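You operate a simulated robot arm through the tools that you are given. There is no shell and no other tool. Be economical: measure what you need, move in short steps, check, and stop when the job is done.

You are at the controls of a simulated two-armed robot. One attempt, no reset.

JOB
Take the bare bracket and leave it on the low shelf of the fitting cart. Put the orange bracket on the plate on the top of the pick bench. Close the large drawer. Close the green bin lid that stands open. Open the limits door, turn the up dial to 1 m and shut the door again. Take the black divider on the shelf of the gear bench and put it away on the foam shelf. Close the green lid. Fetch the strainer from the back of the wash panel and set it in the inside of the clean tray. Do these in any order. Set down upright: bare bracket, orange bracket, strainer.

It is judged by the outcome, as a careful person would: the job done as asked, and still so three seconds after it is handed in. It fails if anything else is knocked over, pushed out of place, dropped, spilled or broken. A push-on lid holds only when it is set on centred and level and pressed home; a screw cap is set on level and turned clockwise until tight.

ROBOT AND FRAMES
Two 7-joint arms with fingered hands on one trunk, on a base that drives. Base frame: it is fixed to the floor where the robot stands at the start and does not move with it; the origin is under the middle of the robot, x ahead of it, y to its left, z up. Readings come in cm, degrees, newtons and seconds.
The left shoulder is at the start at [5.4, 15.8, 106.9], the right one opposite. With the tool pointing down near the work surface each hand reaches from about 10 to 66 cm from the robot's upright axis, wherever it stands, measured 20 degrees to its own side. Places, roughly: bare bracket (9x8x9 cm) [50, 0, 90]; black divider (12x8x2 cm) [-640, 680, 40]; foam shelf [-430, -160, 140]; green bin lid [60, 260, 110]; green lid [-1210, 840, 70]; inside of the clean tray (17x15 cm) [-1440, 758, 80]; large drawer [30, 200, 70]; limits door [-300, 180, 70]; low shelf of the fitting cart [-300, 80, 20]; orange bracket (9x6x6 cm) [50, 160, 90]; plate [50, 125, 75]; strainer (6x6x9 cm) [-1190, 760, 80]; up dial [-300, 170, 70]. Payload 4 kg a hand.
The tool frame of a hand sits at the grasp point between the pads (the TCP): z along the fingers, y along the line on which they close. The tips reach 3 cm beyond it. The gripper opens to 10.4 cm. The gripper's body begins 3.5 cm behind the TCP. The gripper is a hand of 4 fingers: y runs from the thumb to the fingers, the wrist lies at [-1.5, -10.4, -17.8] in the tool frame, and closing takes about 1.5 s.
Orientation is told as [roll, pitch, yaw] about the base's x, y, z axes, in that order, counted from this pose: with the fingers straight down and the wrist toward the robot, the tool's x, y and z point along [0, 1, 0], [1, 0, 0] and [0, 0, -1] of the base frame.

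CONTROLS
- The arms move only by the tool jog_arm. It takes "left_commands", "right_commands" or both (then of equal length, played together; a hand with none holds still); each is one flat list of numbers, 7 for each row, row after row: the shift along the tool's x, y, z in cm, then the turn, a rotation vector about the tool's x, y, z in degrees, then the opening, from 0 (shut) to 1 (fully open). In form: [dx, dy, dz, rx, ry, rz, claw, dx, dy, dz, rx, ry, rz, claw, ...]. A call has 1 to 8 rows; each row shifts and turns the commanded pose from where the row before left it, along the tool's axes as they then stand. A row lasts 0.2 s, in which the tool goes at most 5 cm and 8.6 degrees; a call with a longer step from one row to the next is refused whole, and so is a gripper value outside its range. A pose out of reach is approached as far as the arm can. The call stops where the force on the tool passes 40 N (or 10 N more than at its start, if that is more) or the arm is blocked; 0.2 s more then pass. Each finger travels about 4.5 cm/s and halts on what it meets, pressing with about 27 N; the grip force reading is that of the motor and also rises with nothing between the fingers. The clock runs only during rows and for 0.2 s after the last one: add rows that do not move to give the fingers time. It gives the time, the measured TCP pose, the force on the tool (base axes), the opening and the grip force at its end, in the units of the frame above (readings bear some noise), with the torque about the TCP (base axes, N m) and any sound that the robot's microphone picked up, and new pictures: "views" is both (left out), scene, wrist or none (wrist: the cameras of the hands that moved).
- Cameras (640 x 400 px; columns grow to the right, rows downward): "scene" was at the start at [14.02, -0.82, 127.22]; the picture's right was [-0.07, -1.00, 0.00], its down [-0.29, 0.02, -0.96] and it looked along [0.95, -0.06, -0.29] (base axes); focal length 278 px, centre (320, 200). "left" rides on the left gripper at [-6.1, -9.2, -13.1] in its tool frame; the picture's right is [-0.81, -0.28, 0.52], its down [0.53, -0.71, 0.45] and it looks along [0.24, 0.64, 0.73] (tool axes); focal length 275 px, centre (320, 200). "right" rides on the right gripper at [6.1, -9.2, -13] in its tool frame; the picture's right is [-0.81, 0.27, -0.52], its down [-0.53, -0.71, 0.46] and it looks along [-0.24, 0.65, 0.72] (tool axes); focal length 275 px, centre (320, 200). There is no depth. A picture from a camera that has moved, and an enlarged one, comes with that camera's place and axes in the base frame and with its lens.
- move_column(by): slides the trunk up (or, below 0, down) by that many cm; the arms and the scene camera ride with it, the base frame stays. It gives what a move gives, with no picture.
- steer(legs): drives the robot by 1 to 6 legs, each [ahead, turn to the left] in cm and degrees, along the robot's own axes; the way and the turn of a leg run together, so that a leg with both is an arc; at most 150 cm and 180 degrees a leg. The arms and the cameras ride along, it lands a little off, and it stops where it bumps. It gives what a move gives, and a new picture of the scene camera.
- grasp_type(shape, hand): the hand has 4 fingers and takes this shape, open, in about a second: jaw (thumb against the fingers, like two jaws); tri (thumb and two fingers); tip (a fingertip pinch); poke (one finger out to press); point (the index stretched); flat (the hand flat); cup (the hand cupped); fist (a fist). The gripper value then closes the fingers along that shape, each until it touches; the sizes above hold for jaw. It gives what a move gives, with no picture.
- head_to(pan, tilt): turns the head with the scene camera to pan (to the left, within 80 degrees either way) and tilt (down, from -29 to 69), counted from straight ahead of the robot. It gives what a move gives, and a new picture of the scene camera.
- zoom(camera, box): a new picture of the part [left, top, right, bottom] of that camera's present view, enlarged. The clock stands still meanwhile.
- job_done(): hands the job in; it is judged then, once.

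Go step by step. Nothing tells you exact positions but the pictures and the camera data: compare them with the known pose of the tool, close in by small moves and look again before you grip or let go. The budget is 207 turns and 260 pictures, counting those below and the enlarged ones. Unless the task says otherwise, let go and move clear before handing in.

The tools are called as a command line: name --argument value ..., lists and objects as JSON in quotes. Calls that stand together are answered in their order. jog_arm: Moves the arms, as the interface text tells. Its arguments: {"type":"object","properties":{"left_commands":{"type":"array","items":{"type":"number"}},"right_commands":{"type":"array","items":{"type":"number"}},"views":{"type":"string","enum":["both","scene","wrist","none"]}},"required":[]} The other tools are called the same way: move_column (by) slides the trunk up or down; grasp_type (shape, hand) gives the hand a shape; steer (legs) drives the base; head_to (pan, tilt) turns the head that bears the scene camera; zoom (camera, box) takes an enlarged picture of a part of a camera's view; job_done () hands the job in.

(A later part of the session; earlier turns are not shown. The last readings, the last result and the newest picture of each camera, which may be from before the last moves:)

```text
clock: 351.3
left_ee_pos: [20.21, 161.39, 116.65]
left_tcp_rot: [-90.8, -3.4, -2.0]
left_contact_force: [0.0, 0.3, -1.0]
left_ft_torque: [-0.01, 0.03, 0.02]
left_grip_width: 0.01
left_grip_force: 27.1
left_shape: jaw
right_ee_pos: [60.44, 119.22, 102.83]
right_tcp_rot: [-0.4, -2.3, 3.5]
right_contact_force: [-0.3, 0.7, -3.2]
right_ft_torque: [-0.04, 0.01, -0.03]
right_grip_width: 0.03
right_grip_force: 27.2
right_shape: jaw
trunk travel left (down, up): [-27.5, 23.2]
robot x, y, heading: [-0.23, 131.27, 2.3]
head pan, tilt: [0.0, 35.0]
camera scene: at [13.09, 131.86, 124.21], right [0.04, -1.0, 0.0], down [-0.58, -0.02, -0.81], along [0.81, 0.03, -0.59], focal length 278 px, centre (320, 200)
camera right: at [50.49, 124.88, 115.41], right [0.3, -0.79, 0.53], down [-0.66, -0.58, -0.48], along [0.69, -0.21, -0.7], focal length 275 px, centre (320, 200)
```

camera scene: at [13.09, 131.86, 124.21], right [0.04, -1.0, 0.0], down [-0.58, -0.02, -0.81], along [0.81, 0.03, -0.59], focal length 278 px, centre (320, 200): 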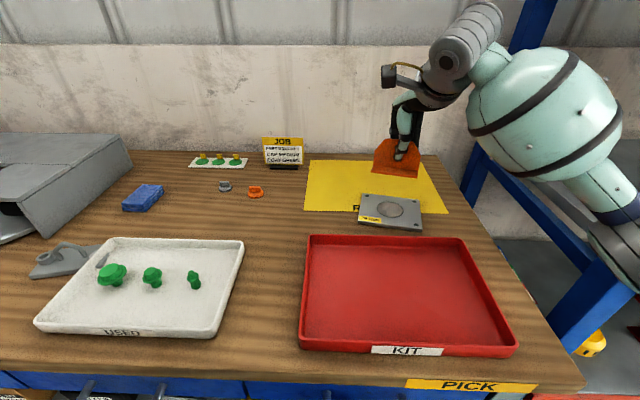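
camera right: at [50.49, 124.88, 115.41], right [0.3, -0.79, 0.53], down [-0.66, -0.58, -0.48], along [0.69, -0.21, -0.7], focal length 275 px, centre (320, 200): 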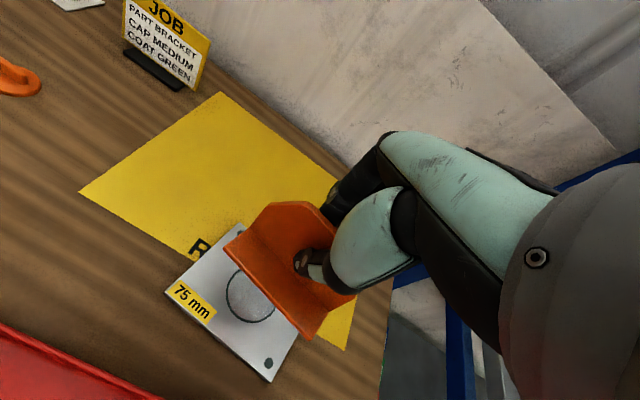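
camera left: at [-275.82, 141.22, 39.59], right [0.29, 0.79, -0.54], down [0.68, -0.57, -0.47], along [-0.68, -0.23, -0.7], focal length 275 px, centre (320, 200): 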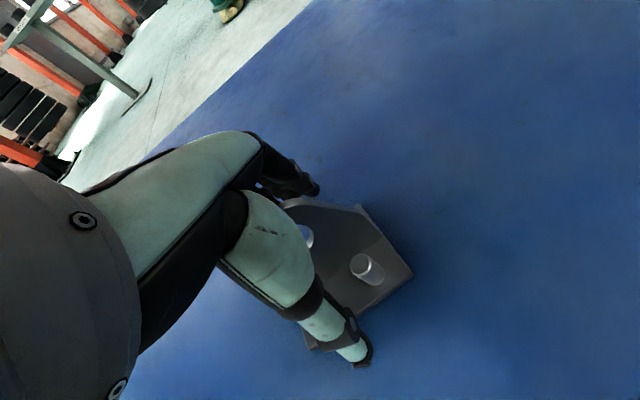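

The plate is centred near [63, 118.3]. I adjust by 2 cm and lower gently until contact.

jog_arm --right_commands '[-0.5, 1.3, 2, 1.2, 0, 0, 0, -0.5, 1.2, 3, 1.2, 0, 0, 0, 0, 0, 3, 0, 0, 0, 0, 0, 0, 1.2, 0, 0, 0, 0, 0, 0, 0.6, 0, 0, 0, 0, 0, 0, 0.5, 0, 0, 0, 0, 0, 0, 0.4, 0, 0, 0, 0, 0, 0, 0, 0, 0, 0, 0]' --views "both"

```text
clock: 353.1
left_ee_pos: [20.05, 161.25, 116.61]
left_tcp_rot: [-90.8, -3.5, -2.0]
left_contact_force: [0.2, -0.3, 0.1]
left_ft_torque: [0.0, 0.0, 0.02]
left_grip_width: 0.0
left_grip_force: 27.3
left_shape: jaw
right_ee_pos: [63.37, 118.41, 92.06]
right_tcp_rot: [-0.3, 0.0, 3.4]
right_contact_force: [-1.0, 0.0, 1.4]
right_ft_torque: [0.05, -0.09, 0.04]
right_grip_width: 0.0
right_grip_force: 27.2
right_shape: jaw
trunk travel left (down, up): [-27.5, 23.2]
robot x, y, heading: [-0.43, 131.66, 2.5]
head pan, tilt: [0.0, 35.0]
camera scene: at [12.94, 131.84, 124.23], right [0.04, -1.0, 0.0], down [-0.58, -0.02, -0.81], along [0.81, 0.03, -0.58], focal length 278 px, centre (320, 200)
camera right: at [53.83, 123.99, 105.08], right [0.32, -0.79, 0.52], down [-0.68, -0.58, -0.45], along [0.66, -0.21, -0.72], focal length 275 px, centre (320, 200)
```

scene: 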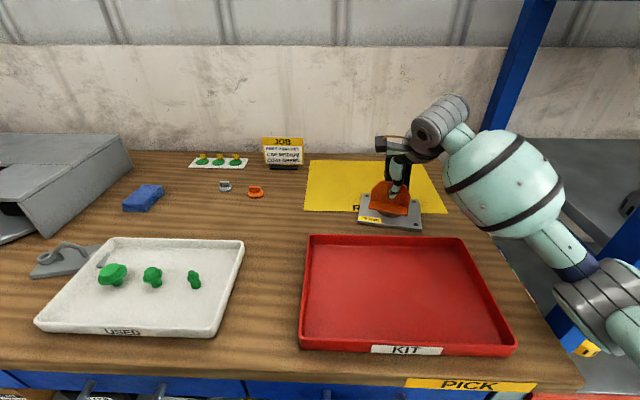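
right: 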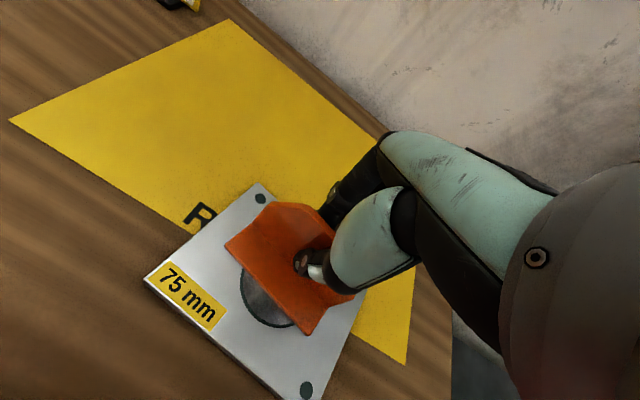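

In contact and well centred on the plate. I settle slightly, open, and rise.

jog_arm --right_commands '[0, 0, 0.3, 0, 0, 0, 0, 0, 0, 0, 0, 0, 0, 0.15, 0, 0, 0, 0, 0, 0, 0.3, 0, 0, 0, 0, 0, 0, 0.5, 0, 0, 0, 0, 0, 0, 0.5, 0, 0, -3, 0, 0, 0, 0.5, 0, 0, -4, 0, 0, 0, 0.5, 0, 0, -4, 0, 0, 0, 0.6]' --views "wrist"

```text
clock: 354.9
left_ee_pos: [20.2, 161.5, 116.65]
left_tcp_rot: [-90.7, -3.3, -2.0]
left_contact_force: [0.6, 1.2, 0.2]
left_ft_torque: [0.01, -0.01, -0.01]
left_grip_width: 0.0
left_grip_force: 27.2
left_shape: jaw
right_ee_pos: [63.35, 118.4, 102.7]
right_tcp_rot: [-0.4, 0.1, 3.5]
right_contact_force: [-0.3, -0.4, 0.8]
right_ft_torque: [0.0, -0.02, -0.04]
right_grip_width: 6.2
right_grip_force: 0.1
right_shape: jaw
trunk travel left (down, up): [-27.5, 23.2]
robot x, y, heading: [-0.48, 131.45, 2.3]
head pan, tilt: [0.0, 35.0]
camera right: at [53.91, 124.03, 115.64], right [0.32, -0.79, 0.52], down [-0.68, -0.58, -0.45], along [0.66, -0.21, -0.72], focal length 275 px, centre (320, 200)
```

right: 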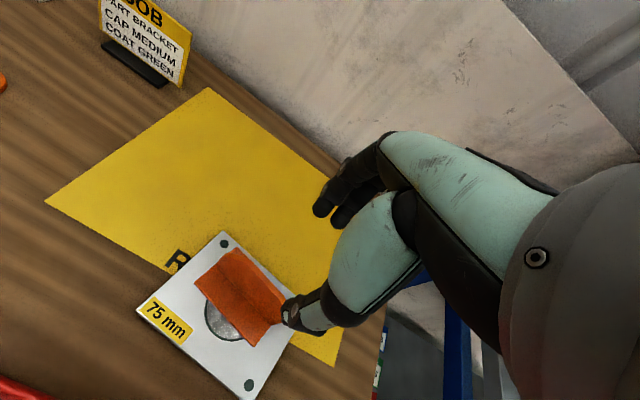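

The orange bracket stands on the plate. I retract and head out toward the far workplaces, looking at the way first.

jog_arm --right_commands '[0, -4.5, -1.5, 0, 0, 0, 0.6, 0, -4.5, -1.5, 0, 0, 0, 0.6, 0, -4.5, -1.5, 0, 0, 0, 0.6, 0, -4.5, -1.5, 0, 0, 0, 0.6, 0, -4.5, -1.5, 0, 0, 0, 0.6, 0, -4.5, -1.5, 0, 0, 0, 0.6]' --views "none"

steer --legs '[[-60, 0], [0, 145]]'

head_to --pan 0 --tilt 12

```text
clock: 356.3
left_ee_pos: [19.97, 161.49, 116.64]
left_tcp_rot: [-90.7, -3.6, -2.0]
left_contact_force: [-0.8, -0.7, 0.3]
left_ft_torque: [0.01, 0.02, 0.01]
left_grip_width: 0.0
left_grip_force: 26.8
left_shape: jaw
right_ee_pos: [35.97, 116.72, 111.87]
right_tcp_rot: [-0.4, 0.1, 3.2]
right_contact_force: [0.4, -0.2, 0.9]
right_ft_torque: [-0.03, 0.01, -0.01]
right_grip_width: 6.21
right_grip_force: 0.1
right_shape: jaw
trunk travel left (down, up): [-27.5, 23.2]
robot x, y, heading: [-0.33, 131.45, 2.3]
head pan, tilt: [0.0, 35.0]
```

```text
clock: 367.0
left_ee_pos: [-95.68, 117.11, 115.75]
left_tcp_rot: [-90.1, -4.6, 142.9]
left_contact_force: [-0.2, -0.9, 0.1]
left_ft_torque: [-0.05, -0.03, 0.0]
left_grip_width: 0.0
left_grip_force: 26.9
left_shape: jaw
right_ee_pos: [-82.73, 162.37, 111.89]
right_tcp_rot: [-0.4, 0.0, 148.0]
right_contact_force: [-0.2, 0.7, 0.8]
right_ft_torque: [0.0, 0.03, 0.03]
right_grip_width: 6.21
right_grip_force: 0.1
right_shape: jaw
trunk travel left (down, up): [-27.5, 23.2]
robot x, y, heading: [-61.0, 130.17, 147.1]
head pan, tilt: [0.0, 35.0]
camera scene: at [-71.9, 137.38, 124.22], right [0.55, 0.84, 0.0], down [0.49, -0.32, -0.81], along [-0.68, 0.44, -0.58], focal length 278 px, centre (320, 200)
```

scene: 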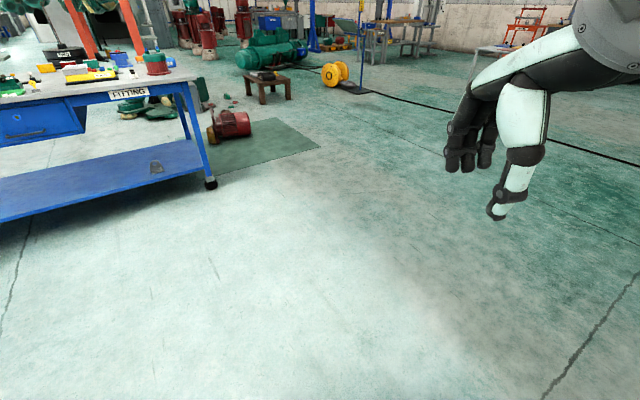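

```text
clock: 367.9
left_ee_pos: [-94.51, 116.5, 115.8]
left_tcp_rot: [-90.4, -4.3, 142.7]
left_contact_force: [0.0, 0.3, 0.6]
left_ft_torque: [0.0, 0.01, -0.01]
left_grip_width: 0.0
left_grip_force: 27.4
left_shape: jaw
right_ee_pos: [-81.66, 161.73, 112.29]
right_tcp_rot: [-0.4, -0.7, 148.1]
right_contact_force: [0.0, 0.8, 0.0]
right_ft_torque: [0.0, 0.0, 0.0]
right_grip_width: 6.25
right_grip_force: 0.1
right_shape: jaw
trunk travel left (down, up): [-27.5, 23.2]
robot x, y, heading: [-60.66, 130.31, 146.9]
head pan, tilt: [0.0, 12.0]
camera scene: at [-72.35, 137.69, 127.9], right [0.55, 0.84, 0.0], down [0.19, -0.12, -0.98], along [-0.82, 0.53, -0.22], focal length 278 px, centre (320, 200)
```

scene: 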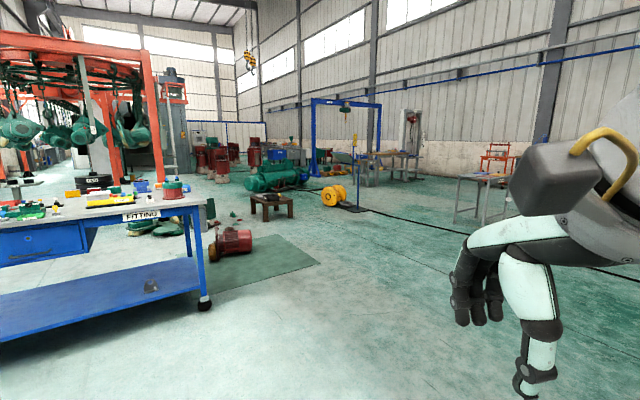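

I see the gear bench (tan table beyond) and obstacles: pole near (-472, 473) and a table near (-281, 564). I drive between them, then look west.

steer --legs '[[0, -17.7], [150, 0], [150, 0], [150, 0], [40, 0], [0, 25]]'

```text
clock: 395.4
left_ee_pos: [-412.49, 482.17, 115.34]
left_tcp_rot: [-90.0, -5.1, 152.4]
left_contact_force: [0.1, 0.4, -1.0]
left_ft_torque: [0.02, 0.01, -0.01]
left_grip_width: 0.01
left_grip_force: 26.9
left_shape: jaw
right_ee_pos: [-407.19, 528.63, 112.21]
right_tcp_rot: [-0.5, -0.6, 157.6]
right_contact_force: [-1.2, 0.2, 0.1]
right_ft_torque: [0.02, 0.02, 0.04]
right_grip_width: 6.23
right_grip_force: 0.0
right_shape: jaw
trunk travel left (down, up): [-27.5, 23.2]
robot x, y, heading: [-381.28, 501.37, 156.6]
head pan, tilt: [0.0, 12.0]
camera scene: at [-393.93, 506.67, 127.91], right [0.4, 0.92, 0.0], down [0.2, -0.09, -0.98], along [-0.89, 0.39, -0.22], focal length 278 px, centre (320, 200)
```

scene: 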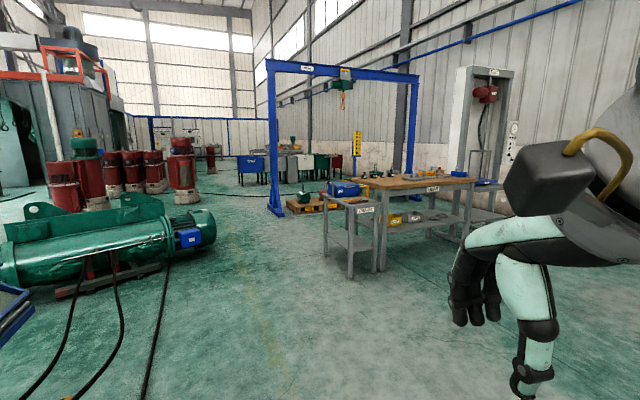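

Gear bench is at right; the lane west runs between the green machine and the gantry post. I tuck the left arm in front and go to the entrance.

jog_arm --left_commands '[0, 4, 1.5, 0, 0, 0, 0, 0, 4, 1.5, 0, 0, 0, 0, 0, 4, 1.5, 0, 0, 0, 0, 0, 4, 1.5, 0, 0, 0, 0, 0, 4, 1.5, 0, 0, 0, 0, 0, 4, 1.5, 0, 0, 0, 0, 0, 4, 1.5, 0, 0, 0, 0, 0, 2, 1.5, 0, 0, 0, 0]' --views "none"

steer --legs '[[0, 11], [150, 0], [120, 0], [0, 14]]'

```text
clock: 397.2
left_ee_pos: [-432.1, 506.44, 118.59]
left_tcp_rot: [-89.9, -5.7, 152.4]
left_contact_force: [0.5, -0.6, 0.3]
left_ft_torque: [-0.04, 0.0, 0.03]
left_grip_width: 0.0
left_grip_force: 26.8
left_shape: jaw
right_ee_pos: [-405.86, 528.4, 112.63]
right_tcp_rot: [-0.6, -1.4, 157.6]
right_contact_force: [0.1, 0.2, -0.5]
right_ft_torque: [-0.03, 0.01, -0.01]
right_grip_width: 6.25
right_grip_force: 0.1
right_shape: jaw
trunk travel left (down, up): [-27.5, 23.2]
robot x, y, heading: [-381.24, 501.09, 156.3]
head pan, tilt: [0.0, 12.0]
```

```text
clock: 412.8
left_ee_pos: [-693.89, 545.47, 118.59]
left_tcp_rot: [-90.0, -5.7, 176.3]
left_contact_force: [0.7, -0.5, -0.4]
left_ft_torque: [0.01, -0.01, 0.04]
left_grip_width: 0.01
left_grip_force: 27.4
left_shape: jaw
right_ee_pos: [-678.95, 576.2, 112.48]
right_tcp_rot: [-0.5, -1.3, -178.5]
right_contact_force: [0.6, 0.5, -0.7]
right_ft_torque: [0.02, -0.01, 0.05]
right_grip_width: 6.22
right_grip_force: 0.1
right_shape: jaw
trunk travel left (down, up): [-27.5, 23.2]
robot x, y, heading: [-645.49, 562.12, -179.2]
head pan, tilt: [0.0, 12.0]
camera scene: at [-659.4, 561.42, 127.91], right [-0.01, 1.0, 0.0], down [0.22, 0.0, -0.98], along [-0.98, -0.01, -0.22], focal length 278 px, centre (320, 200)
```

scene: 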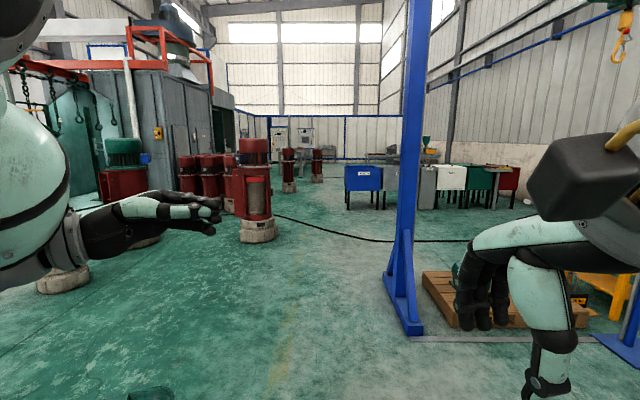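

The lane is open along y≈560; beyond the gantry a row of tanks stands at x≈-1155, y 610–930. I drive through and turn toward it.

steer --legs '[[150, 0], [150, 0], [15, 0], [0, -60], [130, 0], [0, 60]]'

```text
clock: 442.0
left_ee_pos: [-1069.39, 666.59, 119.02]
left_tcp_rot: [-90.0, -6.5, 173.3]
left_contact_force: [0.0, 0.0, -0.1]
left_ft_torque: [0.0, -0.01, 0.01]
left_grip_width: 0.01
left_grip_force: 27.0
left_shape: jaw
right_ee_pos: [-1052.7, 696.38, 112.98]
right_tcp_rot: [-0.6, -2.0, 178.3]
right_contact_force: [1.0, 0.5, -0.2]
right_ft_torque: [0.0, 0.01, 0.0]
right_grip_width: 6.23
right_grip_force: 0.1
right_shape: jaw
trunk travel left (down, up): [-27.5, 23.2]
robot x, y, heading: [-1021.57, 681.03, 177.3]
head pan, tilt: [0.0, 12.0]
camera scene: at [-1035.35, 681.27, 127.9], right [0.05, 1.0, 0.0], down [0.22, -0.01, -0.98], along [-0.97, 0.05, -0.22], focal length 278 px, centre (320, 200)
```

scene: 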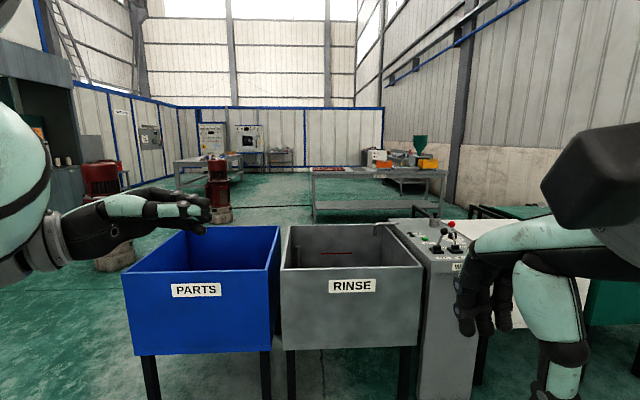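

Tanks PARTS, RINSE, then the wash panel with a joystick; the green tank lies further right. I shift right to face the panel.

steer --legs '[[0, -90], [105, 0], [0, 92]]'

head_to --pan 0 --tilt 28

```text
clock: 456.8
left_ee_pos: [-1061.87, 767.29, 119.77]
left_tcp_rot: [-90.0, -7.2, 176.2]
left_contact_force: [-0.1, 0.1, 0.0]
left_ft_torque: [0.02, 0.0, 0.02]
left_grip_width: 0.0
left_grip_force: 27.1
left_shape: jaw
right_ee_pos: [-1046.8, 797.97, 113.36]
right_tcp_rot: [-0.7, -2.9, -178.9]
right_contact_force: [0.5, -0.5, -0.3]
right_ft_torque: [-0.01, 0.01, -0.02]
right_grip_width: 6.24
right_grip_force: 0.0
right_shape: jaw
trunk travel left (down, up): [-27.5, 23.2]
robot x, y, heading: [-1016.03, 785.24, -180.1]
head pan, tilt: [0.0, 12.0]
camera scene: at [-1029.9, 784.8, 127.9], right [0.0, 1.0, 0.0], down [0.22, 0.0, -0.98], along [-0.98, 0.0, -0.22], focal length 278 px, centre (320, 200)
```

scene: 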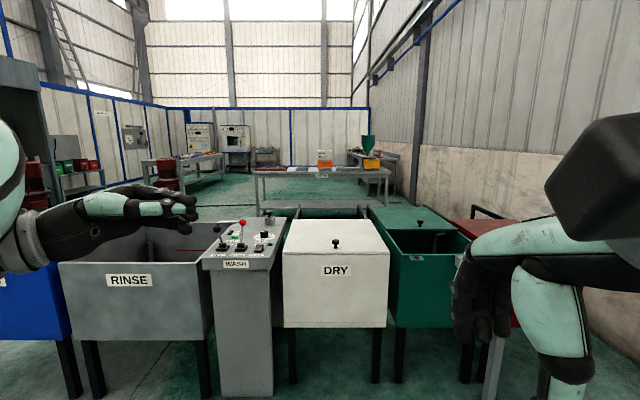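

```text
clock: 457.6
left_ee_pos: [-1060.04, 767.25, 120.35]
left_tcp_rot: [-90.0, -8.0, 176.1]
left_contact_force: [1.0, -0.2, 0.4]
left_ft_torque: [-0.02, 0.01, 0.0]
left_grip_width: 0.01
left_grip_force: 27.1
left_shape: jaw
right_ee_pos: [-1045.39, 797.84, 113.73]
right_tcp_rot: [-0.7, -3.5, -178.9]
right_contact_force: [0.2, 0.0, -0.3]
right_ft_torque: [0.0, 0.02, -0.01]
right_grip_width: 6.26
right_grip_force: 0.1
right_shape: jaw
trunk travel left (down, up): [-27.5, 23.2]
robot x, y, heading: [-1016.02, 785.22, -180.1]
head pan, tilt: [0.0, 28.0]
camera scene: at [-1029.58, 785.08, 125.41], right [0.04, 1.0, 0.0], down [0.47, -0.02, -0.88], along [-0.88, 0.03, -0.47], focal length 278 px, centre (320, 200)
```

scene: 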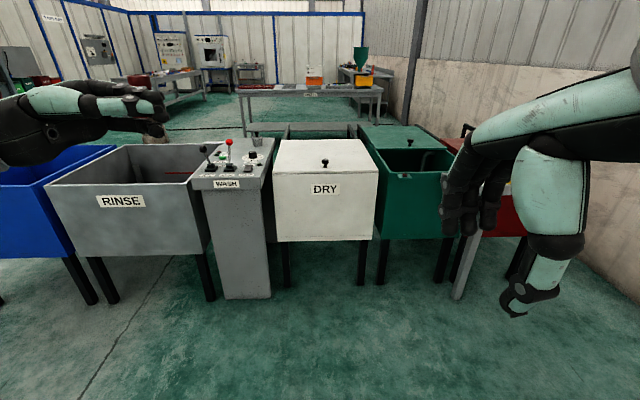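

zoom --camera "scene" --box '[340, 100, 500, 200]'

zoom --camera "scene" --box '[180, 120, 300, 195]'

```text
4.00 times, centred on (420, 150) of scene
camera zoom: at [-1029.58, 785.08, 125.41], right [0.04, 1.0, 0.0], down [0.47, -0.02, -0.88], along [-0.88, 0.03, -0.47], focal length 1113 px, centre (-80, 400)
```

zoom: 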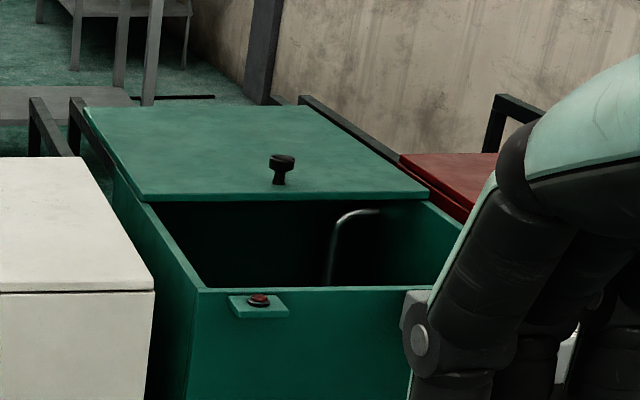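

```text
5.33 times, centred on (240, 158) of scene
camera zoom: at [-1029.58, 785.08, 125.41], right [0.04, 1.0, 0.0], down [0.47, -0.02, -0.88], along [-0.88, 0.03, -0.47], focal length 1484 px, centre (747, 427)
```

zoom: 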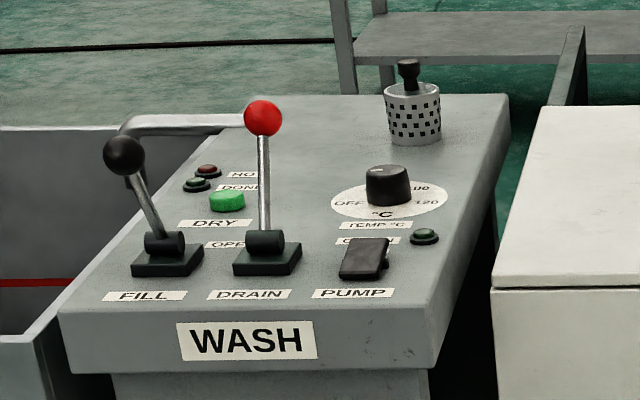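

The green tank's lid slides on rails with a knob near [-1195, 846]; it must be pulled ~30 cm toward me. The strainer stands at the panel's back. I go to the green tank first.

steer --legs '[[0, -90], [47, 0], [0, 90], [98, 0]]'

```text
clock: 474.6
left_ee_pos: [-1160.4, 807.67, 120.28]
left_tcp_rot: [-90.0, -7.9, 177.7]
left_contact_force: [-0.4, 0.3, -0.4]
left_ft_torque: [0.04, 0.01, -0.01]
left_grip_width: 0.0
left_grip_force: 26.6
left_shape: jaw
right_ee_pos: [-1146.43, 838.71, 113.6]
right_tcp_rot: [-0.9, -3.6, -177.3]
right_contact_force: [-0.4, -0.3, 0.4]
right_ft_torque: [-0.03, 0.0, -0.01]
right_grip_width: 6.2
right_grip_force: 0.0
right_shape: jaw
trunk travel left (down, up): [-27.5, 23.2]
robot x, y, heading: [-1116.38, 826.64, -178.0]
head pan, tilt: [0.0, 28.0]
camera scene: at [-1130.26, 826.18, 125.15], right [0.0, 1.0, 0.0], down [0.5, 0.0, -0.87], along [-0.87, 0.0, -0.5], focal length 278 px, centre (320, 200)
```

scene: 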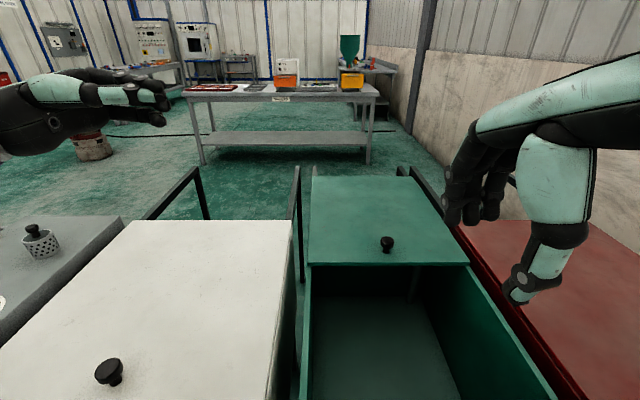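

The knob is at about [-1185.5, 843, 80]; lid must come ~38 cm. I extend the right hand toward it with fingers tilted forward.

jog_arm --right_commands '[-0.5, 3.2, 3, -3.3, 0, 0, 0.6, -0.5, 3.2, 3, -3.3, 0, 0, 0.6, -0.5, 3.2, 3, -3.3, 0, 0, 0.6, -0.5, 3.2, 3, -3.3, 0, 0, 0.6, -0.5, 3.2, 3, -3.3, 0, 0, 0.6, -0.5, 3.2, 3, -3.3, 0, 0, 0.6, -0.5, 3.2, 3, -3.3, 0, 0, 0.6, -0.5, 3.2, 3, -3.3, 0, 0, 0.6]' --views "scene"

```text
clock: 476.4
left_ee_pos: [-1159.09, 807.55, 120.75]
left_tcp_rot: [-90.1, -8.7, 177.7]
left_contact_force: [0.5, -0.5, -0.1]
left_ft_torque: [0.03, -0.03, -0.02]
left_grip_width: 0.02
left_grip_force: 27.2
left_shape: jaw
right_ee_pos: [-1177.0, 841.14, 98.71]
right_tcp_rot: [-1.1, -30.8, -176.8]
right_contact_force: [0.2, -0.3, 0.4]
right_ft_torque: [0.0, -0.03, -0.01]
right_grip_width: 6.23
right_grip_force: 0.0
right_shape: jaw
right hand out of reach, approached as far as the arm can: row 2
trunk travel left (down, up): [-27.5, 23.2]
robot x, y, heading: [-1116.54, 826.64, -178.1]
head pan, tilt: [0.0, 28.0]
camera scene: at [-1130.39, 825.85, 125.3], right [-0.03, 1.0, 0.0], down [0.48, 0.02, -0.88], along [-0.88, -0.03, -0.48], focal length 278 px, centre (320, 200)
```

scene: 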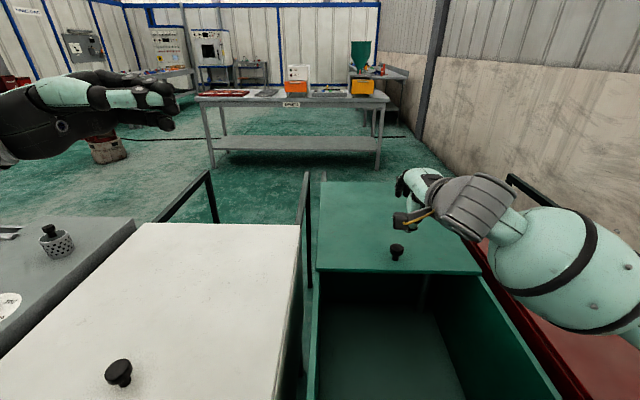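

jog_arm --right_commands '[-0.6, -0.3, 4.6, 0, 0, 0, 0.6, -0.6, -0.3, 4.6, 0, 0, 0, 0.6, -0.6, -0.3, 4.4, 0, 0, 0, 0.6, -0.4, -0.2, 3, 0, 0, 0, 0.6, 0, 0, 0, 0, 0, 0, 0.6]' --views "wrist"

```text
clock: 477.6
left_ee_pos: [-1158.78, 807.59, 120.86]
left_tcp_rot: [-90.0, -8.7, 177.7]
left_contact_force: [0.1, -1.0, 0.3]
left_ft_torque: [-0.02, 0.0, 0.0]
left_grip_width: 0.0
left_grip_force: 26.9
left_shape: jaw
right_ee_pos: [-1184.29, 842.96, 84.04]
right_tcp_rot: [-0.9, -30.9, -176.7]
right_contact_force: [0.1, -0.4, -0.7]
right_ft_torque: [0.0, 0.0, 0.02]
right_grip_width: 6.25
right_grip_force: 0.0
right_shape: jaw
trunk travel left (down, up): [-27.5, 23.2]
robot x, y, heading: [-1116.29, 826.64, -178.1]
head pan, tilt: [0.0, 28.0]
camera right: at [-1169.34, 837.56, 90.34], right [-0.01, 0.8, 0.6], down [0.35, 0.56, -0.75], along [-0.94, 0.2, -0.29], focal length 275 px, centre (320, 200)
```

right: 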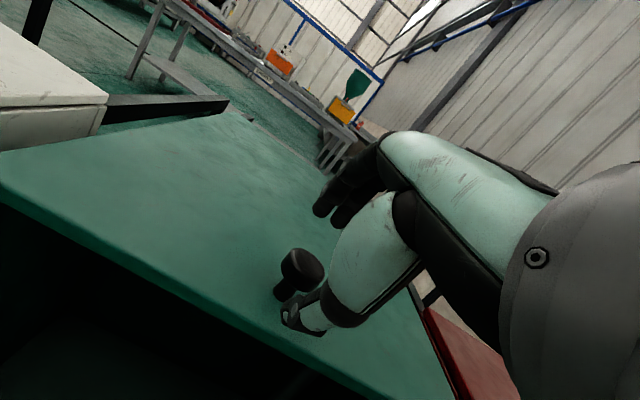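

The knob is just below the fingers. I lower 2 cm and close on it.

jog_arm --right_commands '[0.4, -1.5, 1.9, 0, 0, 0, 0.6, 0, 0, 0, 0, 0, 0, 0.3, 0, 0, 0, 0, 0, 0, 0, 0, 0, 0, 0, 0, 0, 0, 0, 0, 0, 0, 0, 0, 0, 0, 0, 0, 0, 0, 0, 0, 0, 0, 0, 0, 0, 0, 0]' --views "none"

steer --legs '[[-12, 0]]'

```text
clock: 479.2
left_ee_pos: [-1158.66, 807.21, 120.9]
left_tcp_rot: [-90.2, -8.8, 177.7]
left_contact_force: [0.2, 0.0, 0.7]
left_ft_torque: [-0.02, -0.04, 0.01]
left_grip_width: 0.0
left_grip_force: 26.9
left_shape: jaw
right_ee_pos: [-1184.15, 842.87, 82.45]
right_tcp_rot: [-1.8, -31.6, -176.7]
right_contact_force: [-0.3, 0.4, 0.4]
right_ft_torque: [-0.02, 0.02, 0.02]
right_grip_width: 0.0
right_grip_force: 27.0
right_shape: jaw
trunk travel left (down, up): [-27.5, 23.2]
robot x, y, heading: [-1116.44, 826.53, -178.4]
head pan, tilt: [0.0, 28.0]
heard: click
```

```text
clock: 480.4
left_ee_pos: [-1146.81, 807.96, 120.85]
left_tcp_rot: [-89.9, -8.7, 177.8]
left_contact_force: [0.6, -0.1, 0.3]
left_ft_torque: [-0.05, 0.01, 0.0]
left_grip_width: 0.01
left_grip_force: 26.8
left_shape: jaw
right_ee_pos: [-1172.14, 843.01, 81.42]
right_tcp_rot: [-0.9, -30.9, -176.7]
right_contact_force: [-0.3, -0.5, -1.2]
right_ft_torque: [-0.01, 0.01, -0.02]
right_grip_width: 0.01
right_grip_force: 27.2
right_shape: jaw
trunk travel left (down, up): [-27.5, 23.2]
robot x, y, heading: [-1104.54, 826.93, -178.1]
head pan, tilt: [0.0, 28.0]
camera scene: at [-1118.3, 826.37, 125.31], right [-0.03, 1.0, 0.0], down [0.48, 0.02, -0.88], along [-0.88, -0.03, -0.48], focal length 278 px, centre (320, 200)
```

scene: 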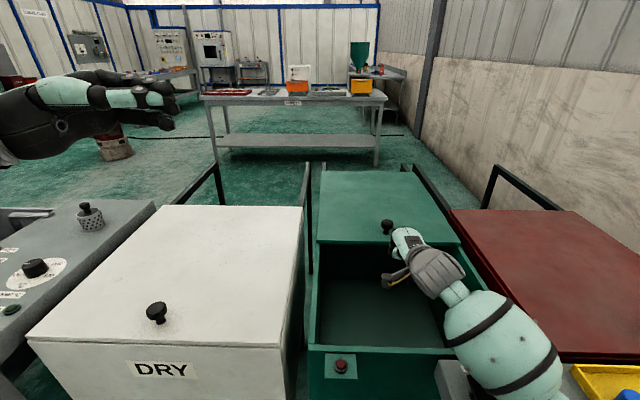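

The grip missed (knob is a bit lower/further: ≈[-1186.6, 843.5, 79.8]). I lift, drive forward again and re-lower deeper.

jog_arm --right_commands '[0, 2, -3.4, 0, 0, 0, 0.6, 0, 0.5, -1, 0, 0, 0, 0.6, 0, 0, 0, 0, 0, 0, 0.6, 0, 0, 0, 0, 0, 0, 0.6]' --views "none"

steer --legs '[[14, 0]]'

jog_arm --right_commands '[0, -1, 2.8, 0, 0, 0, 0.6, 0, -1, 1.5, 0, 0, 0, 0.6, 0, 0, 0, 0, 0, 0, 0.6]' --views "wrist"

```text
clock: 481.4
left_ee_pos: [-1145.59, 808.02, 121.36]
left_tcp_rot: [-90.0, -9.3, 177.7]
left_contact_force: [-0.5, -0.8, -0.6]
left_ft_torque: [0.02, 0.0, 0.02]
left_grip_width: 0.0
left_grip_force: 26.6
left_shape: jaw
right_ee_pos: [-1170.84, 842.67, 87.54]
right_tcp_rot: [-0.8, -31.4, -176.7]
right_contact_force: [-0.4, 0.2, 0.0]
right_ft_torque: [0.01, -0.03, -0.01]
right_grip_width: 6.19
right_grip_force: 0.1
right_shape: jaw
trunk travel left (down, up): [-27.5, 23.2]
robot x, y, heading: [-1104.67, 826.91, -177.8]
head pan, tilt: [0.0, 28.0]
```

```text
clock: 482.8
left_ee_pos: [-1158.82, 807.25, 121.45]
left_tcp_rot: [-90.1, -9.6, 177.7]
left_contact_force: [0.3, 0.1, 0.0]
left_ft_torque: [0.02, 0.02, -0.01]
left_grip_width: 0.0
left_grip_force: 26.6
left_shape: jaw
right_ee_pos: [-1184.07, 842.15, 87.6]
right_tcp_rot: [-1.3, -31.5, -176.6]
right_contact_force: [-0.9, -0.1, -0.9]
right_ft_torque: [0.01, -0.02, 0.01]
right_grip_width: 6.21
right_grip_force: 0.1
right_shape: jaw
trunk travel left (down, up): [-27.5, 23.2]
robot x, y, heading: [-1118.38, 826.65, -177.9]
head pan, tilt: [0.0, 28.0]
heard: click
camera scene: at [-1131.58, 825.46, 125.38], right [-0.03, 1.0, 0.0], down [0.48, 0.02, -0.88], along [-0.88, -0.03, -0.48], focal length 278 px, centre (320, 200)
```

scene: 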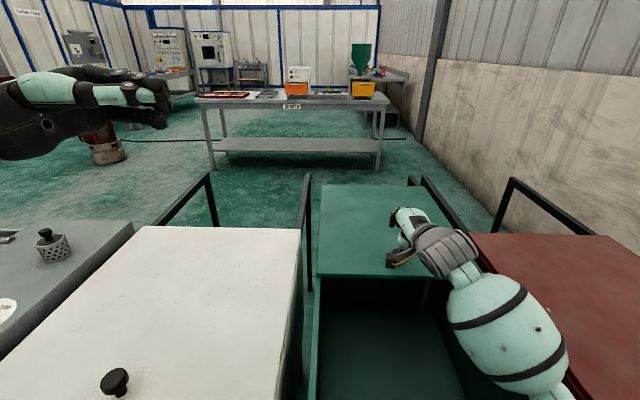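

```text
clock: 483.8
left_ee_pos: [-1155.63, 806.1, 122.05]
left_tcp_rot: [-91.2, -10.9, 178.7]
left_contact_force: [0.4, -0.1, -0.1]
left_ft_torque: [-0.02, -0.01, -0.03]
left_grip_width: 0.0
left_grip_force: 27.3
left_shape: jaw
right_ee_pos: [-1184.61, 843.97, 91.53]
right_tcp_rot: [-4.8, -39.5, -175.9]
right_contact_force: [0.4, 0.2, 0.5]
right_ft_torque: [-0.03, 0.02, 0.01]
right_grip_width: 6.24
right_grip_force: 0.1
right_shape: jaw
trunk travel left (down, up): [-27.5, 23.2]
robot x, y, heading: [-1118.18, 826.38, -177.8]
head pan, tilt: [0.0, 28.0]
stopped in row 3 (right hand): the arm was blocked; the commanded pose is now the measured one
camera right: at [-1169.08, 837.88, 95.28], right [0.1, 0.77, 0.63], down [0.25, 0.59, -0.77], along [-0.96, 0.24, -0.13], focal length 275 px, centre (320, 200)
```

right: 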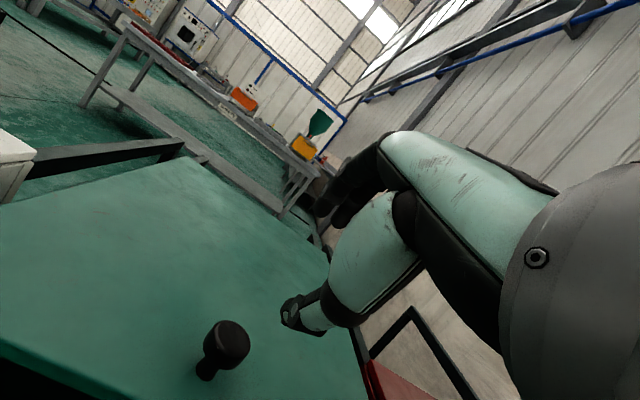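

The forearm is cramped over the tank front (and bumps its button). Better: go round to the west side and push the lid from its back edge; the strainer and clean tray are reachable there too.

steer --legs '[[-95, 0]]'

jog_arm --right_commands '[0, 0, -4, 6, 0, 0, 0.6, 0, 0, -4, 6, 0, 0, 0.6, 0, -2, -4, 6, 0, 0, 0.6, 0, -4, -2, 6, 0, 0, 0.6, 0, -4, -2, 6, 0, 0, 0.6, 0, -4, -2, 6, 0, 0, 0.6, 0, -4.5, 0, 2.5, 0, 0, 0.6, 0, -4.5, 0, 0, 0, 0, 0.6]' --views "none"

steer --legs '[[0, 88], [150, 0], [125, 0], [0, -90], [150, 0], [140, 0]]'

```text
clock: 489.1
left_ee_pos: [-1059.76, 810.87, 122.28]
left_tcp_rot: [-90.3, -10.6, 178.4]
left_contact_force: [-0.5, 0.2, -0.1]
left_ft_torque: [-0.01, 0.0, 0.04]
left_grip_width: 0.02
left_grip_force: 27.5
left_shape: jaw
right_ee_pos: [-1088.55, 847.97, 90.29]
right_tcp_rot: [-3.9, -38.5, -176.1]
right_contact_force: [-0.2, 0.2, 0.8]
right_ft_torque: [-0.01, 0.0, -0.01]
right_grip_width: 6.23
right_grip_force: 0.0
right_shape: jaw
trunk travel left (down, up): [-27.5, 23.2]
robot x, y, heading: [-1022.07, 829.58, -177.6]
head pan, tilt: [0.0, 28.0]
camera scene: at [-1035.48, 829.4, 125.2], right [-0.02, 1.0, 0.0], down [0.49, 0.01, -0.87], along [-0.87, -0.01, -0.49], focal length 278 px, centre (320, 200)
```

scene: 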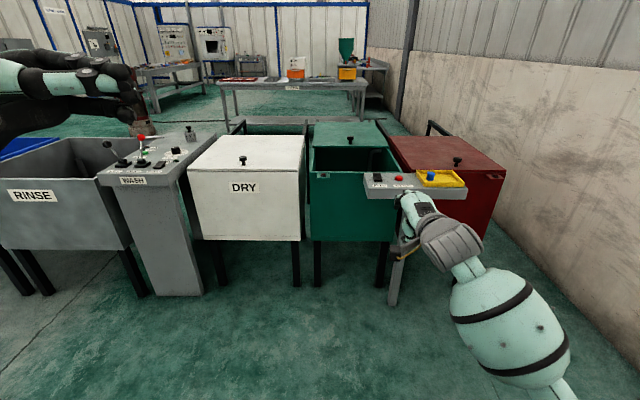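

```text
clock: 490.9
left_ee_pos: [-1058.53, 810.4, 122.4]
left_tcp_rot: [-90.8, -10.7, 179.3]
left_contact_force: [0.1, -0.9, 1.3]
left_ft_torque: [0.0, 0.0, 0.0]
left_grip_width: 0.0
left_grip_force: 27.3
left_shape: jaw
right_ee_pos: [-1058.85, 847.43, 103.87]
right_tcp_rot: [-3.3, -0.7, -178.7]
right_contact_force: [-0.1, 0.1, -0.3]
right_ft_torque: [0.03, -0.01, 0.04]
right_grip_width: 6.22
right_grip_force: 0.0
right_shape: jaw
right hand out of reach, approached as far as the arm can: row 8
trunk travel left (down, up): [-27.5, 23.2]
robot x, y, heading: [-1021.95, 830.05, -177.8]
head pan, tilt: [0.0, 28.0]
```

```text
clock: 528.1
left_ee_pos: [-1353.33, 574.15, 122.87]
left_tcp_rot: [-90.2, -11.5, 169.7]
left_contact_force: [-0.5, 0.5, -1.1]
left_ft_torque: [0.01, -0.01, -0.02]
left_grip_width: 0.01
left_grip_force: 27.3
left_shape: jaw
right_ee_pos: [-1348.51, 610.44, 103.91]
right_tcp_rot: [-3.2, -0.5, 172.9]
right_contact_force: [0.5, 0.4, 0.2]
right_ft_torque: [0.01, 0.02, 0.02]
right_grip_width: 6.26
right_grip_force: 0.0
right_shape: jaw
trunk travel left (down, up): [-27.5, 23.2]
robot x, y, heading: [-1314.34, 587.13, 173.7]
head pan, tilt: [0.0, 28.0]
camera scene: at [-1328.14, 588.72, 125.32], right [0.11, 0.99, 0.0], down [0.48, -0.05, -0.88], along [-0.87, 0.1, -0.48], focal length 278 px, centre (320, 200)
```

scene: 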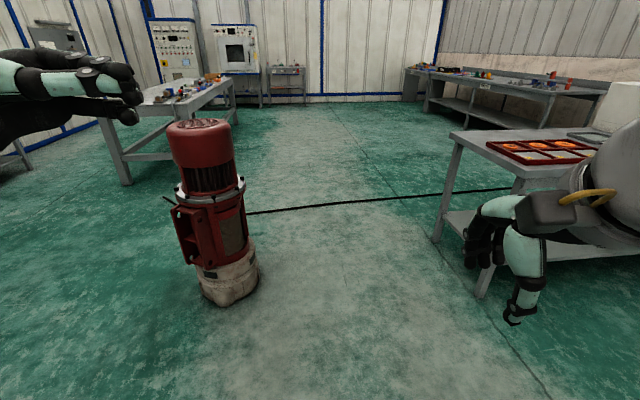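

I'm on the west side; the corridor between tanks and the table is wide. I drive up to behind the green tank and face it.

steer --legs '[[0, -83.7], [150, 0], [98, 0], [0, -90]]'

```text
clock: 549.6
left_ee_pos: [-1284.7, 854.56, 123.4]
left_tcp_rot: [-91.0, -12.1, -1.6]
left_contact_force: [-0.6, 1.0, 0.0]
left_ft_torque: [0.03, 0.01, 0.03]
left_grip_width: 0.0
left_grip_force: 27.1
left_shape: jaw
right_ee_pos: [-1283.37, 817.72, 104.86]
right_tcp_rot: [-3.3, -0.3, 1.1]
right_contact_force: [-0.5, 0.7, 0.0]
right_ft_torque: [-0.02, 0.03, 0.04]
right_grip_width: 6.25
right_grip_force: 0.0
right_shape: jaw
trunk travel left (down, up): [-27.5, 23.2]
robot x, y, heading: [-1319.86, 836.23, 2.0]
head pan, tilt: [0.0, 28.0]
camera scene: at [-1306.14, 836.6, 125.33], right [0.03, -1.0, 0.0], down [-0.48, -0.01, -0.88], along [0.88, 0.02, -0.48], focal length 278 px, centre (320, 200)
```

scene: 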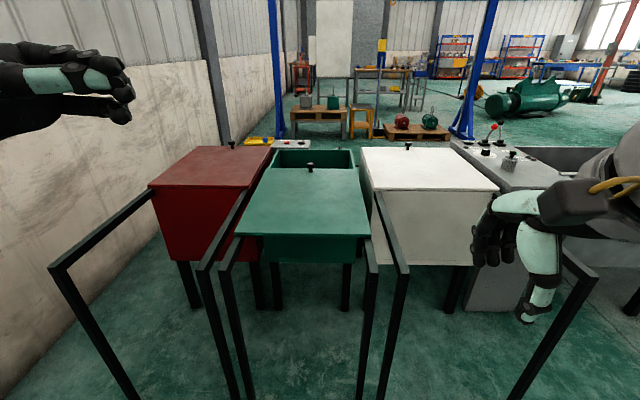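

The lid's back edge is at x≈-1240, y≈843, z≈77, between rail legs. I shift so my right arm lines up, lower the trunk and point the right fingers forward to push it.

steer --legs '[[0, 90], [24, 0], [0, -92]]'

move_column --by -24

jog_arm --right_commands '[0, 0, -1.5, -8.4, 0, 0, 0.3, 0, 0, -1.5, -8.4, 0, 0, 0, 0, 0, -1.5, -8.4, 0, 0, 0, 0, 0, -1.5, -8.4, 0, 0, 0, 0, 0, -1.5, -8.4, 0, 0, 0, 0, 0, -1.5, -8.4, 0, 0, 0, 0, 0, -1.5, -8.4, 0, 0, 0, 0, 0, 0, 0, 0, 0, 0]' --views "scene"

```text
clock: 560.4
left_ee_pos: [-1286.18, 878.07, 123.42]
left_tcp_rot: [-91.8, -12.9, -2.2]
left_contact_force: [-0.3, 0.4, 0.3]
left_ft_torque: [0.01, 0.01, 0.01]
left_grip_width: 0.01
left_grip_force: 26.9
left_shape: jaw
right_ee_pos: [-1284.93, 840.74, 105.54]
right_tcp_rot: [-3.4, -0.2, 0.4]
right_contact_force: [0.4, -0.4, 0.1]
right_ft_torque: [-0.02, -0.01, 0.05]
right_grip_width: 6.25
right_grip_force: 0.1
right_shape: jaw
trunk travel left (down, up): [-27.5, 23.2]
robot x, y, heading: [-1320.87, 860.83, 1.4]
head pan, tilt: [0.0, 28.0]
camera scene: at [-1306.8, 860.71, 125.35], right [0.01, -1.0, 0.0], down [-0.48, -0.01, -0.88], along [0.88, 0.01, -0.48], focal length 278 px, centre (320, 200)
```

scene: 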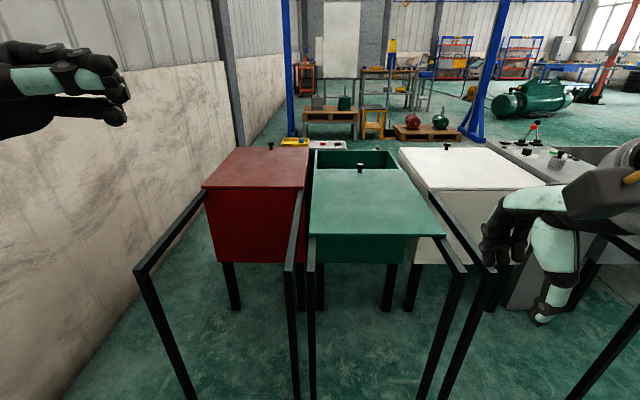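

```text
clock: 562.9
left_ee_pos: [-1287.36, 878.19, 99.33]
left_tcp_rot: [-92.3, -12.4, -2.1]
left_contact_force: [-0.3, 0.1, -0.5]
left_ft_torque: [0.0, 0.01, -0.01]
left_grip_width: 0.02
left_grip_force: 26.8
left_shape: jaw
right_ee_pos: [-1285.99, 840.72, 82.1]
right_tcp_rot: [-3.1, -0.6, 0.0]
right_contact_force: [-0.3, 0.2, -0.1]
right_ft_torque: [0.01, 0.0, 0.01]
right_grip_width: 6.22
right_grip_force: 0.0
right_shape: jaw
trunk travel left (down, up): [-3.5, 47.2]
robot x, y, heading: [-1320.45, 860.56, 1.5]
head pan, tilt: [0.0, 28.0]
```

```text
clock: 564.7
left_ee_pos: [-1287.31, 878.16, 99.22]
left_tcp_rot: [-92.3, -12.5, -2.0]
left_contact_force: [-0.8, 0.3, 0.2]
left_ft_torque: [0.02, 0.0, 0.0]
left_grip_width: 0.02
left_grip_force: 27.3
left_shape: jaw
right_ee_pos: [-1280.29, 843.71, 104.13]
right_tcp_rot: [-6.7, -59.4, 6.2]
right_contact_force: [-0.3, -0.2, -1.3]
right_ft_torque: [0.0, 0.02, 0.0]
right_grip_width: 0.0
right_grip_force: 26.7
right_shape: jaw
right hand out of reach, approached as far as the arm can: row 1, 2, 3, 4, 5, 6, 7
trunk travel left (down, up): [-3.5, 47.2]
robot x, y, heading: [-1320.81, 861.1, 1.6]
head pan, tilt: [0.0, 28.0]
camera scene: at [-1307.12, 860.66, 101.27], right [0.01, -1.0, 0.0], down [-0.48, 0.0, -0.88], along [0.88, 0.01, -0.48], focal length 278 px, centre (320, 200)
```

scene: 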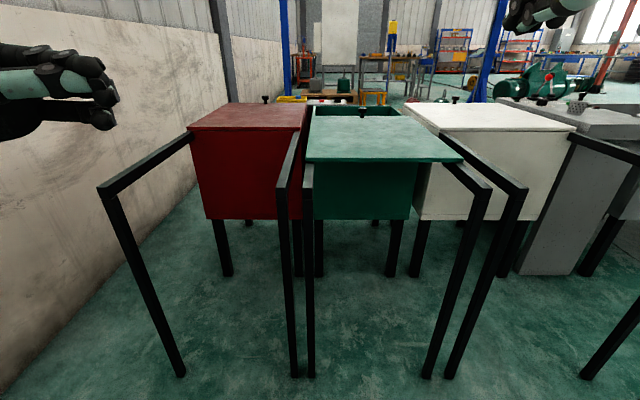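

Triangulated: lid's back edge x≈-1237, z≈74.5, y 823–865. I lower the right hand to that level.

jog_arm --right_commands '[0, -2.9, 3, 0, 0, 0, 0, 0, -2.9, 3, 0, 0, 0, 0, 0, -2.9, 3, 0, 0, 0, 0, 0, -2.9, 3, 0, 0, 0, 0, 0, -2.9, 3, 0, 0, 0, 0, 0, -2.9, 3, 0, 0, 0, 0, 0, -2.9, 3, 0, 0, 0, 0, 0, 0, 0, 0, 0, 0, 0]' --views "none"

```text
clock: 566.5
left_ee_pos: [-1287.29, 878.2, 99.24]
left_tcp_rot: [-92.2, -12.4, -1.9]
left_contact_force: [0.2, -0.2, 0.0]
left_ft_torque: [0.02, -0.06, 0.0]
left_grip_width: 0.0
left_grip_force: 27.0
left_shape: jaw
right_ee_pos: [-1267.39, 843.13, 79.33]
right_tcp_rot: [-6.8, -59.4, 6.0]
right_contact_force: [0.1, 0.2, -0.6]
right_ft_torque: [0.0, 0.03, 0.0]
right_grip_width: 0.0
right_grip_force: 26.9
right_shape: jaw
right hand out of reach, approached as far as the arm can: row 1, 2, 3, 4
trunk travel left (down, up): [-3.5, 47.2]
robot x, y, heading: [-1320.64, 861.21, 1.2]
head pan, tilt: [0.0, 28.0]
```

jog_arm --right_commands '[0, -3, 1.75, 0, 0, 0, 0, 0, 0, 0, 0, 0, 0, 0]' --views "none"

steer --legs '[[41, -1.2]]'

```text
clock: 567.1
left_ee_pos: [-1287.28, 878.25, 99.24]
left_tcp_rot: [-92.2, -12.4, -2.0]
left_contact_force: [-0.8, -0.4, -0.8]
left_ft_torque: [-0.01, 0.0, 0.0]
left_grip_width: 0.01
left_grip_force: 27.5
left_shape: jaw
right_ee_pos: [-1267.52, 842.92, 76.19]
right_tcp_rot: [-6.7, -59.4, 6.1]
right_contact_force: [-0.5, 0.6, -0.4]
right_ft_torque: [0.0, 0.03, 0.03]
right_grip_width: 0.01
right_grip_force: 26.8
right_shape: jaw
trunk travel left (down, up): [-3.5, 47.2]
robot x, y, heading: [-1320.37, 860.69, 1.2]
head pan, tilt: [0.0, 28.0]
```

```text
clock: 569.5
left_ee_pos: [-1252.92, 878.45, 98.8]
left_tcp_rot: [-92.6, -11.1, -2.8]
left_contact_force: [-1.1, 0.6, 0.5]
left_ft_torque: [0.04, 0.0, 0.04]
left_grip_width: 0.0
left_grip_force: 27.0
left_shape: jaw
right_ee_pos: [-1234.17, 842.39, 77.18]
right_tcp_rot: [-7.0, -60.7, 5.2]
right_contact_force: [-1.1, -0.4, 0.6]
right_ft_torque: [0.0, 0.0, -0.03]
right_grip_width: 0.01
right_grip_force: 27.0
right_shape: jaw
trunk travel left (down, up): [-3.5, 47.2]
robot x, y, heading: [-1285.3, 861.07, 0.4]
head pan, tilt: [0.0, 28.0]
stopped in leg 1: the robot was blocked; the commanded pose is now the measured one
camera scene: at [-1271.87, 860.86, 101.3], right [-0.02, -1.0, 0.0], down [-0.48, 0.01, -0.88], along [0.88, -0.02, -0.48], focal length 278 px, centre (320, 200)
```

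scene: 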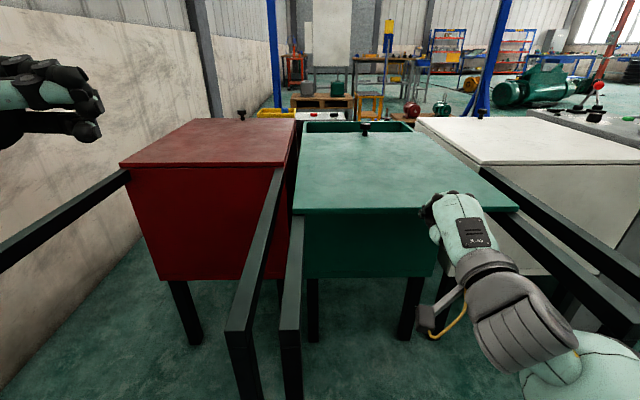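

Base is against the rails. The fingers bear on the lid edge; I extend the arm to push.

jog_arm --right_commands '[0, 2.2, 3.8, 0, 0, 0, 0, 0, 2.2, 3.8, 0, 0, 0, 0, 0, 2.2, 3.8, 0, 0, 0, 0, 0, 2.2, 3.8, 0, 0, 0, 0, 0, 2.2, 3.8, 0, 0, 0, 0]' --views "scene"

```text
clock: 570.7
left_ee_pos: [-1252.59, 878.41, 98.58]
left_tcp_rot: [-92.7, -10.8, -2.9]
left_contact_force: [0.1, 0.2, -0.9]
left_ft_torque: [0.01, -0.01, 0.01]
left_grip_width: 0.03
left_grip_force: 26.5
left_shape: jaw
right_ee_pos: [-1212.0, 842.24, 77.46]
right_tcp_rot: [-7.0, -60.4, 5.2]
right_contact_force: [0.3, 0.6, 0.8]
right_ft_torque: [0.01, -0.01, 0.0]
right_grip_width: 0.01
right_grip_force: 26.8
right_shape: jaw
trunk travel left (down, up): [-3.5, 47.2]
robot x, y, heading: [-1285.4, 861.38, 0.1]
head pan, tilt: [0.0, 28.0]
camera scene: at [-1271.55, 860.85, 101.26], right [-0.02, -1.0, 0.0], down [-0.48, 0.01, -0.88], along [0.88, -0.02, -0.48], focal length 278 px, centre (320, 200)
```

scene: 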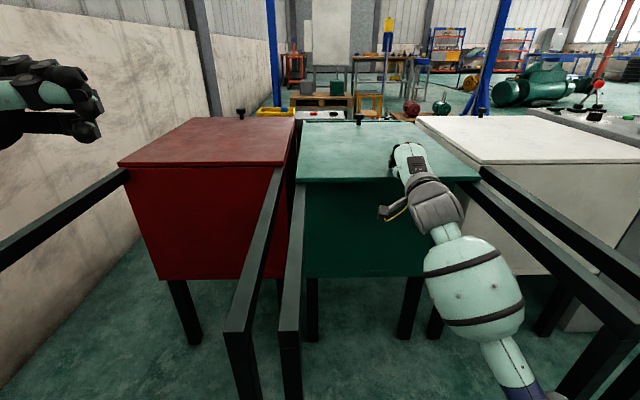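

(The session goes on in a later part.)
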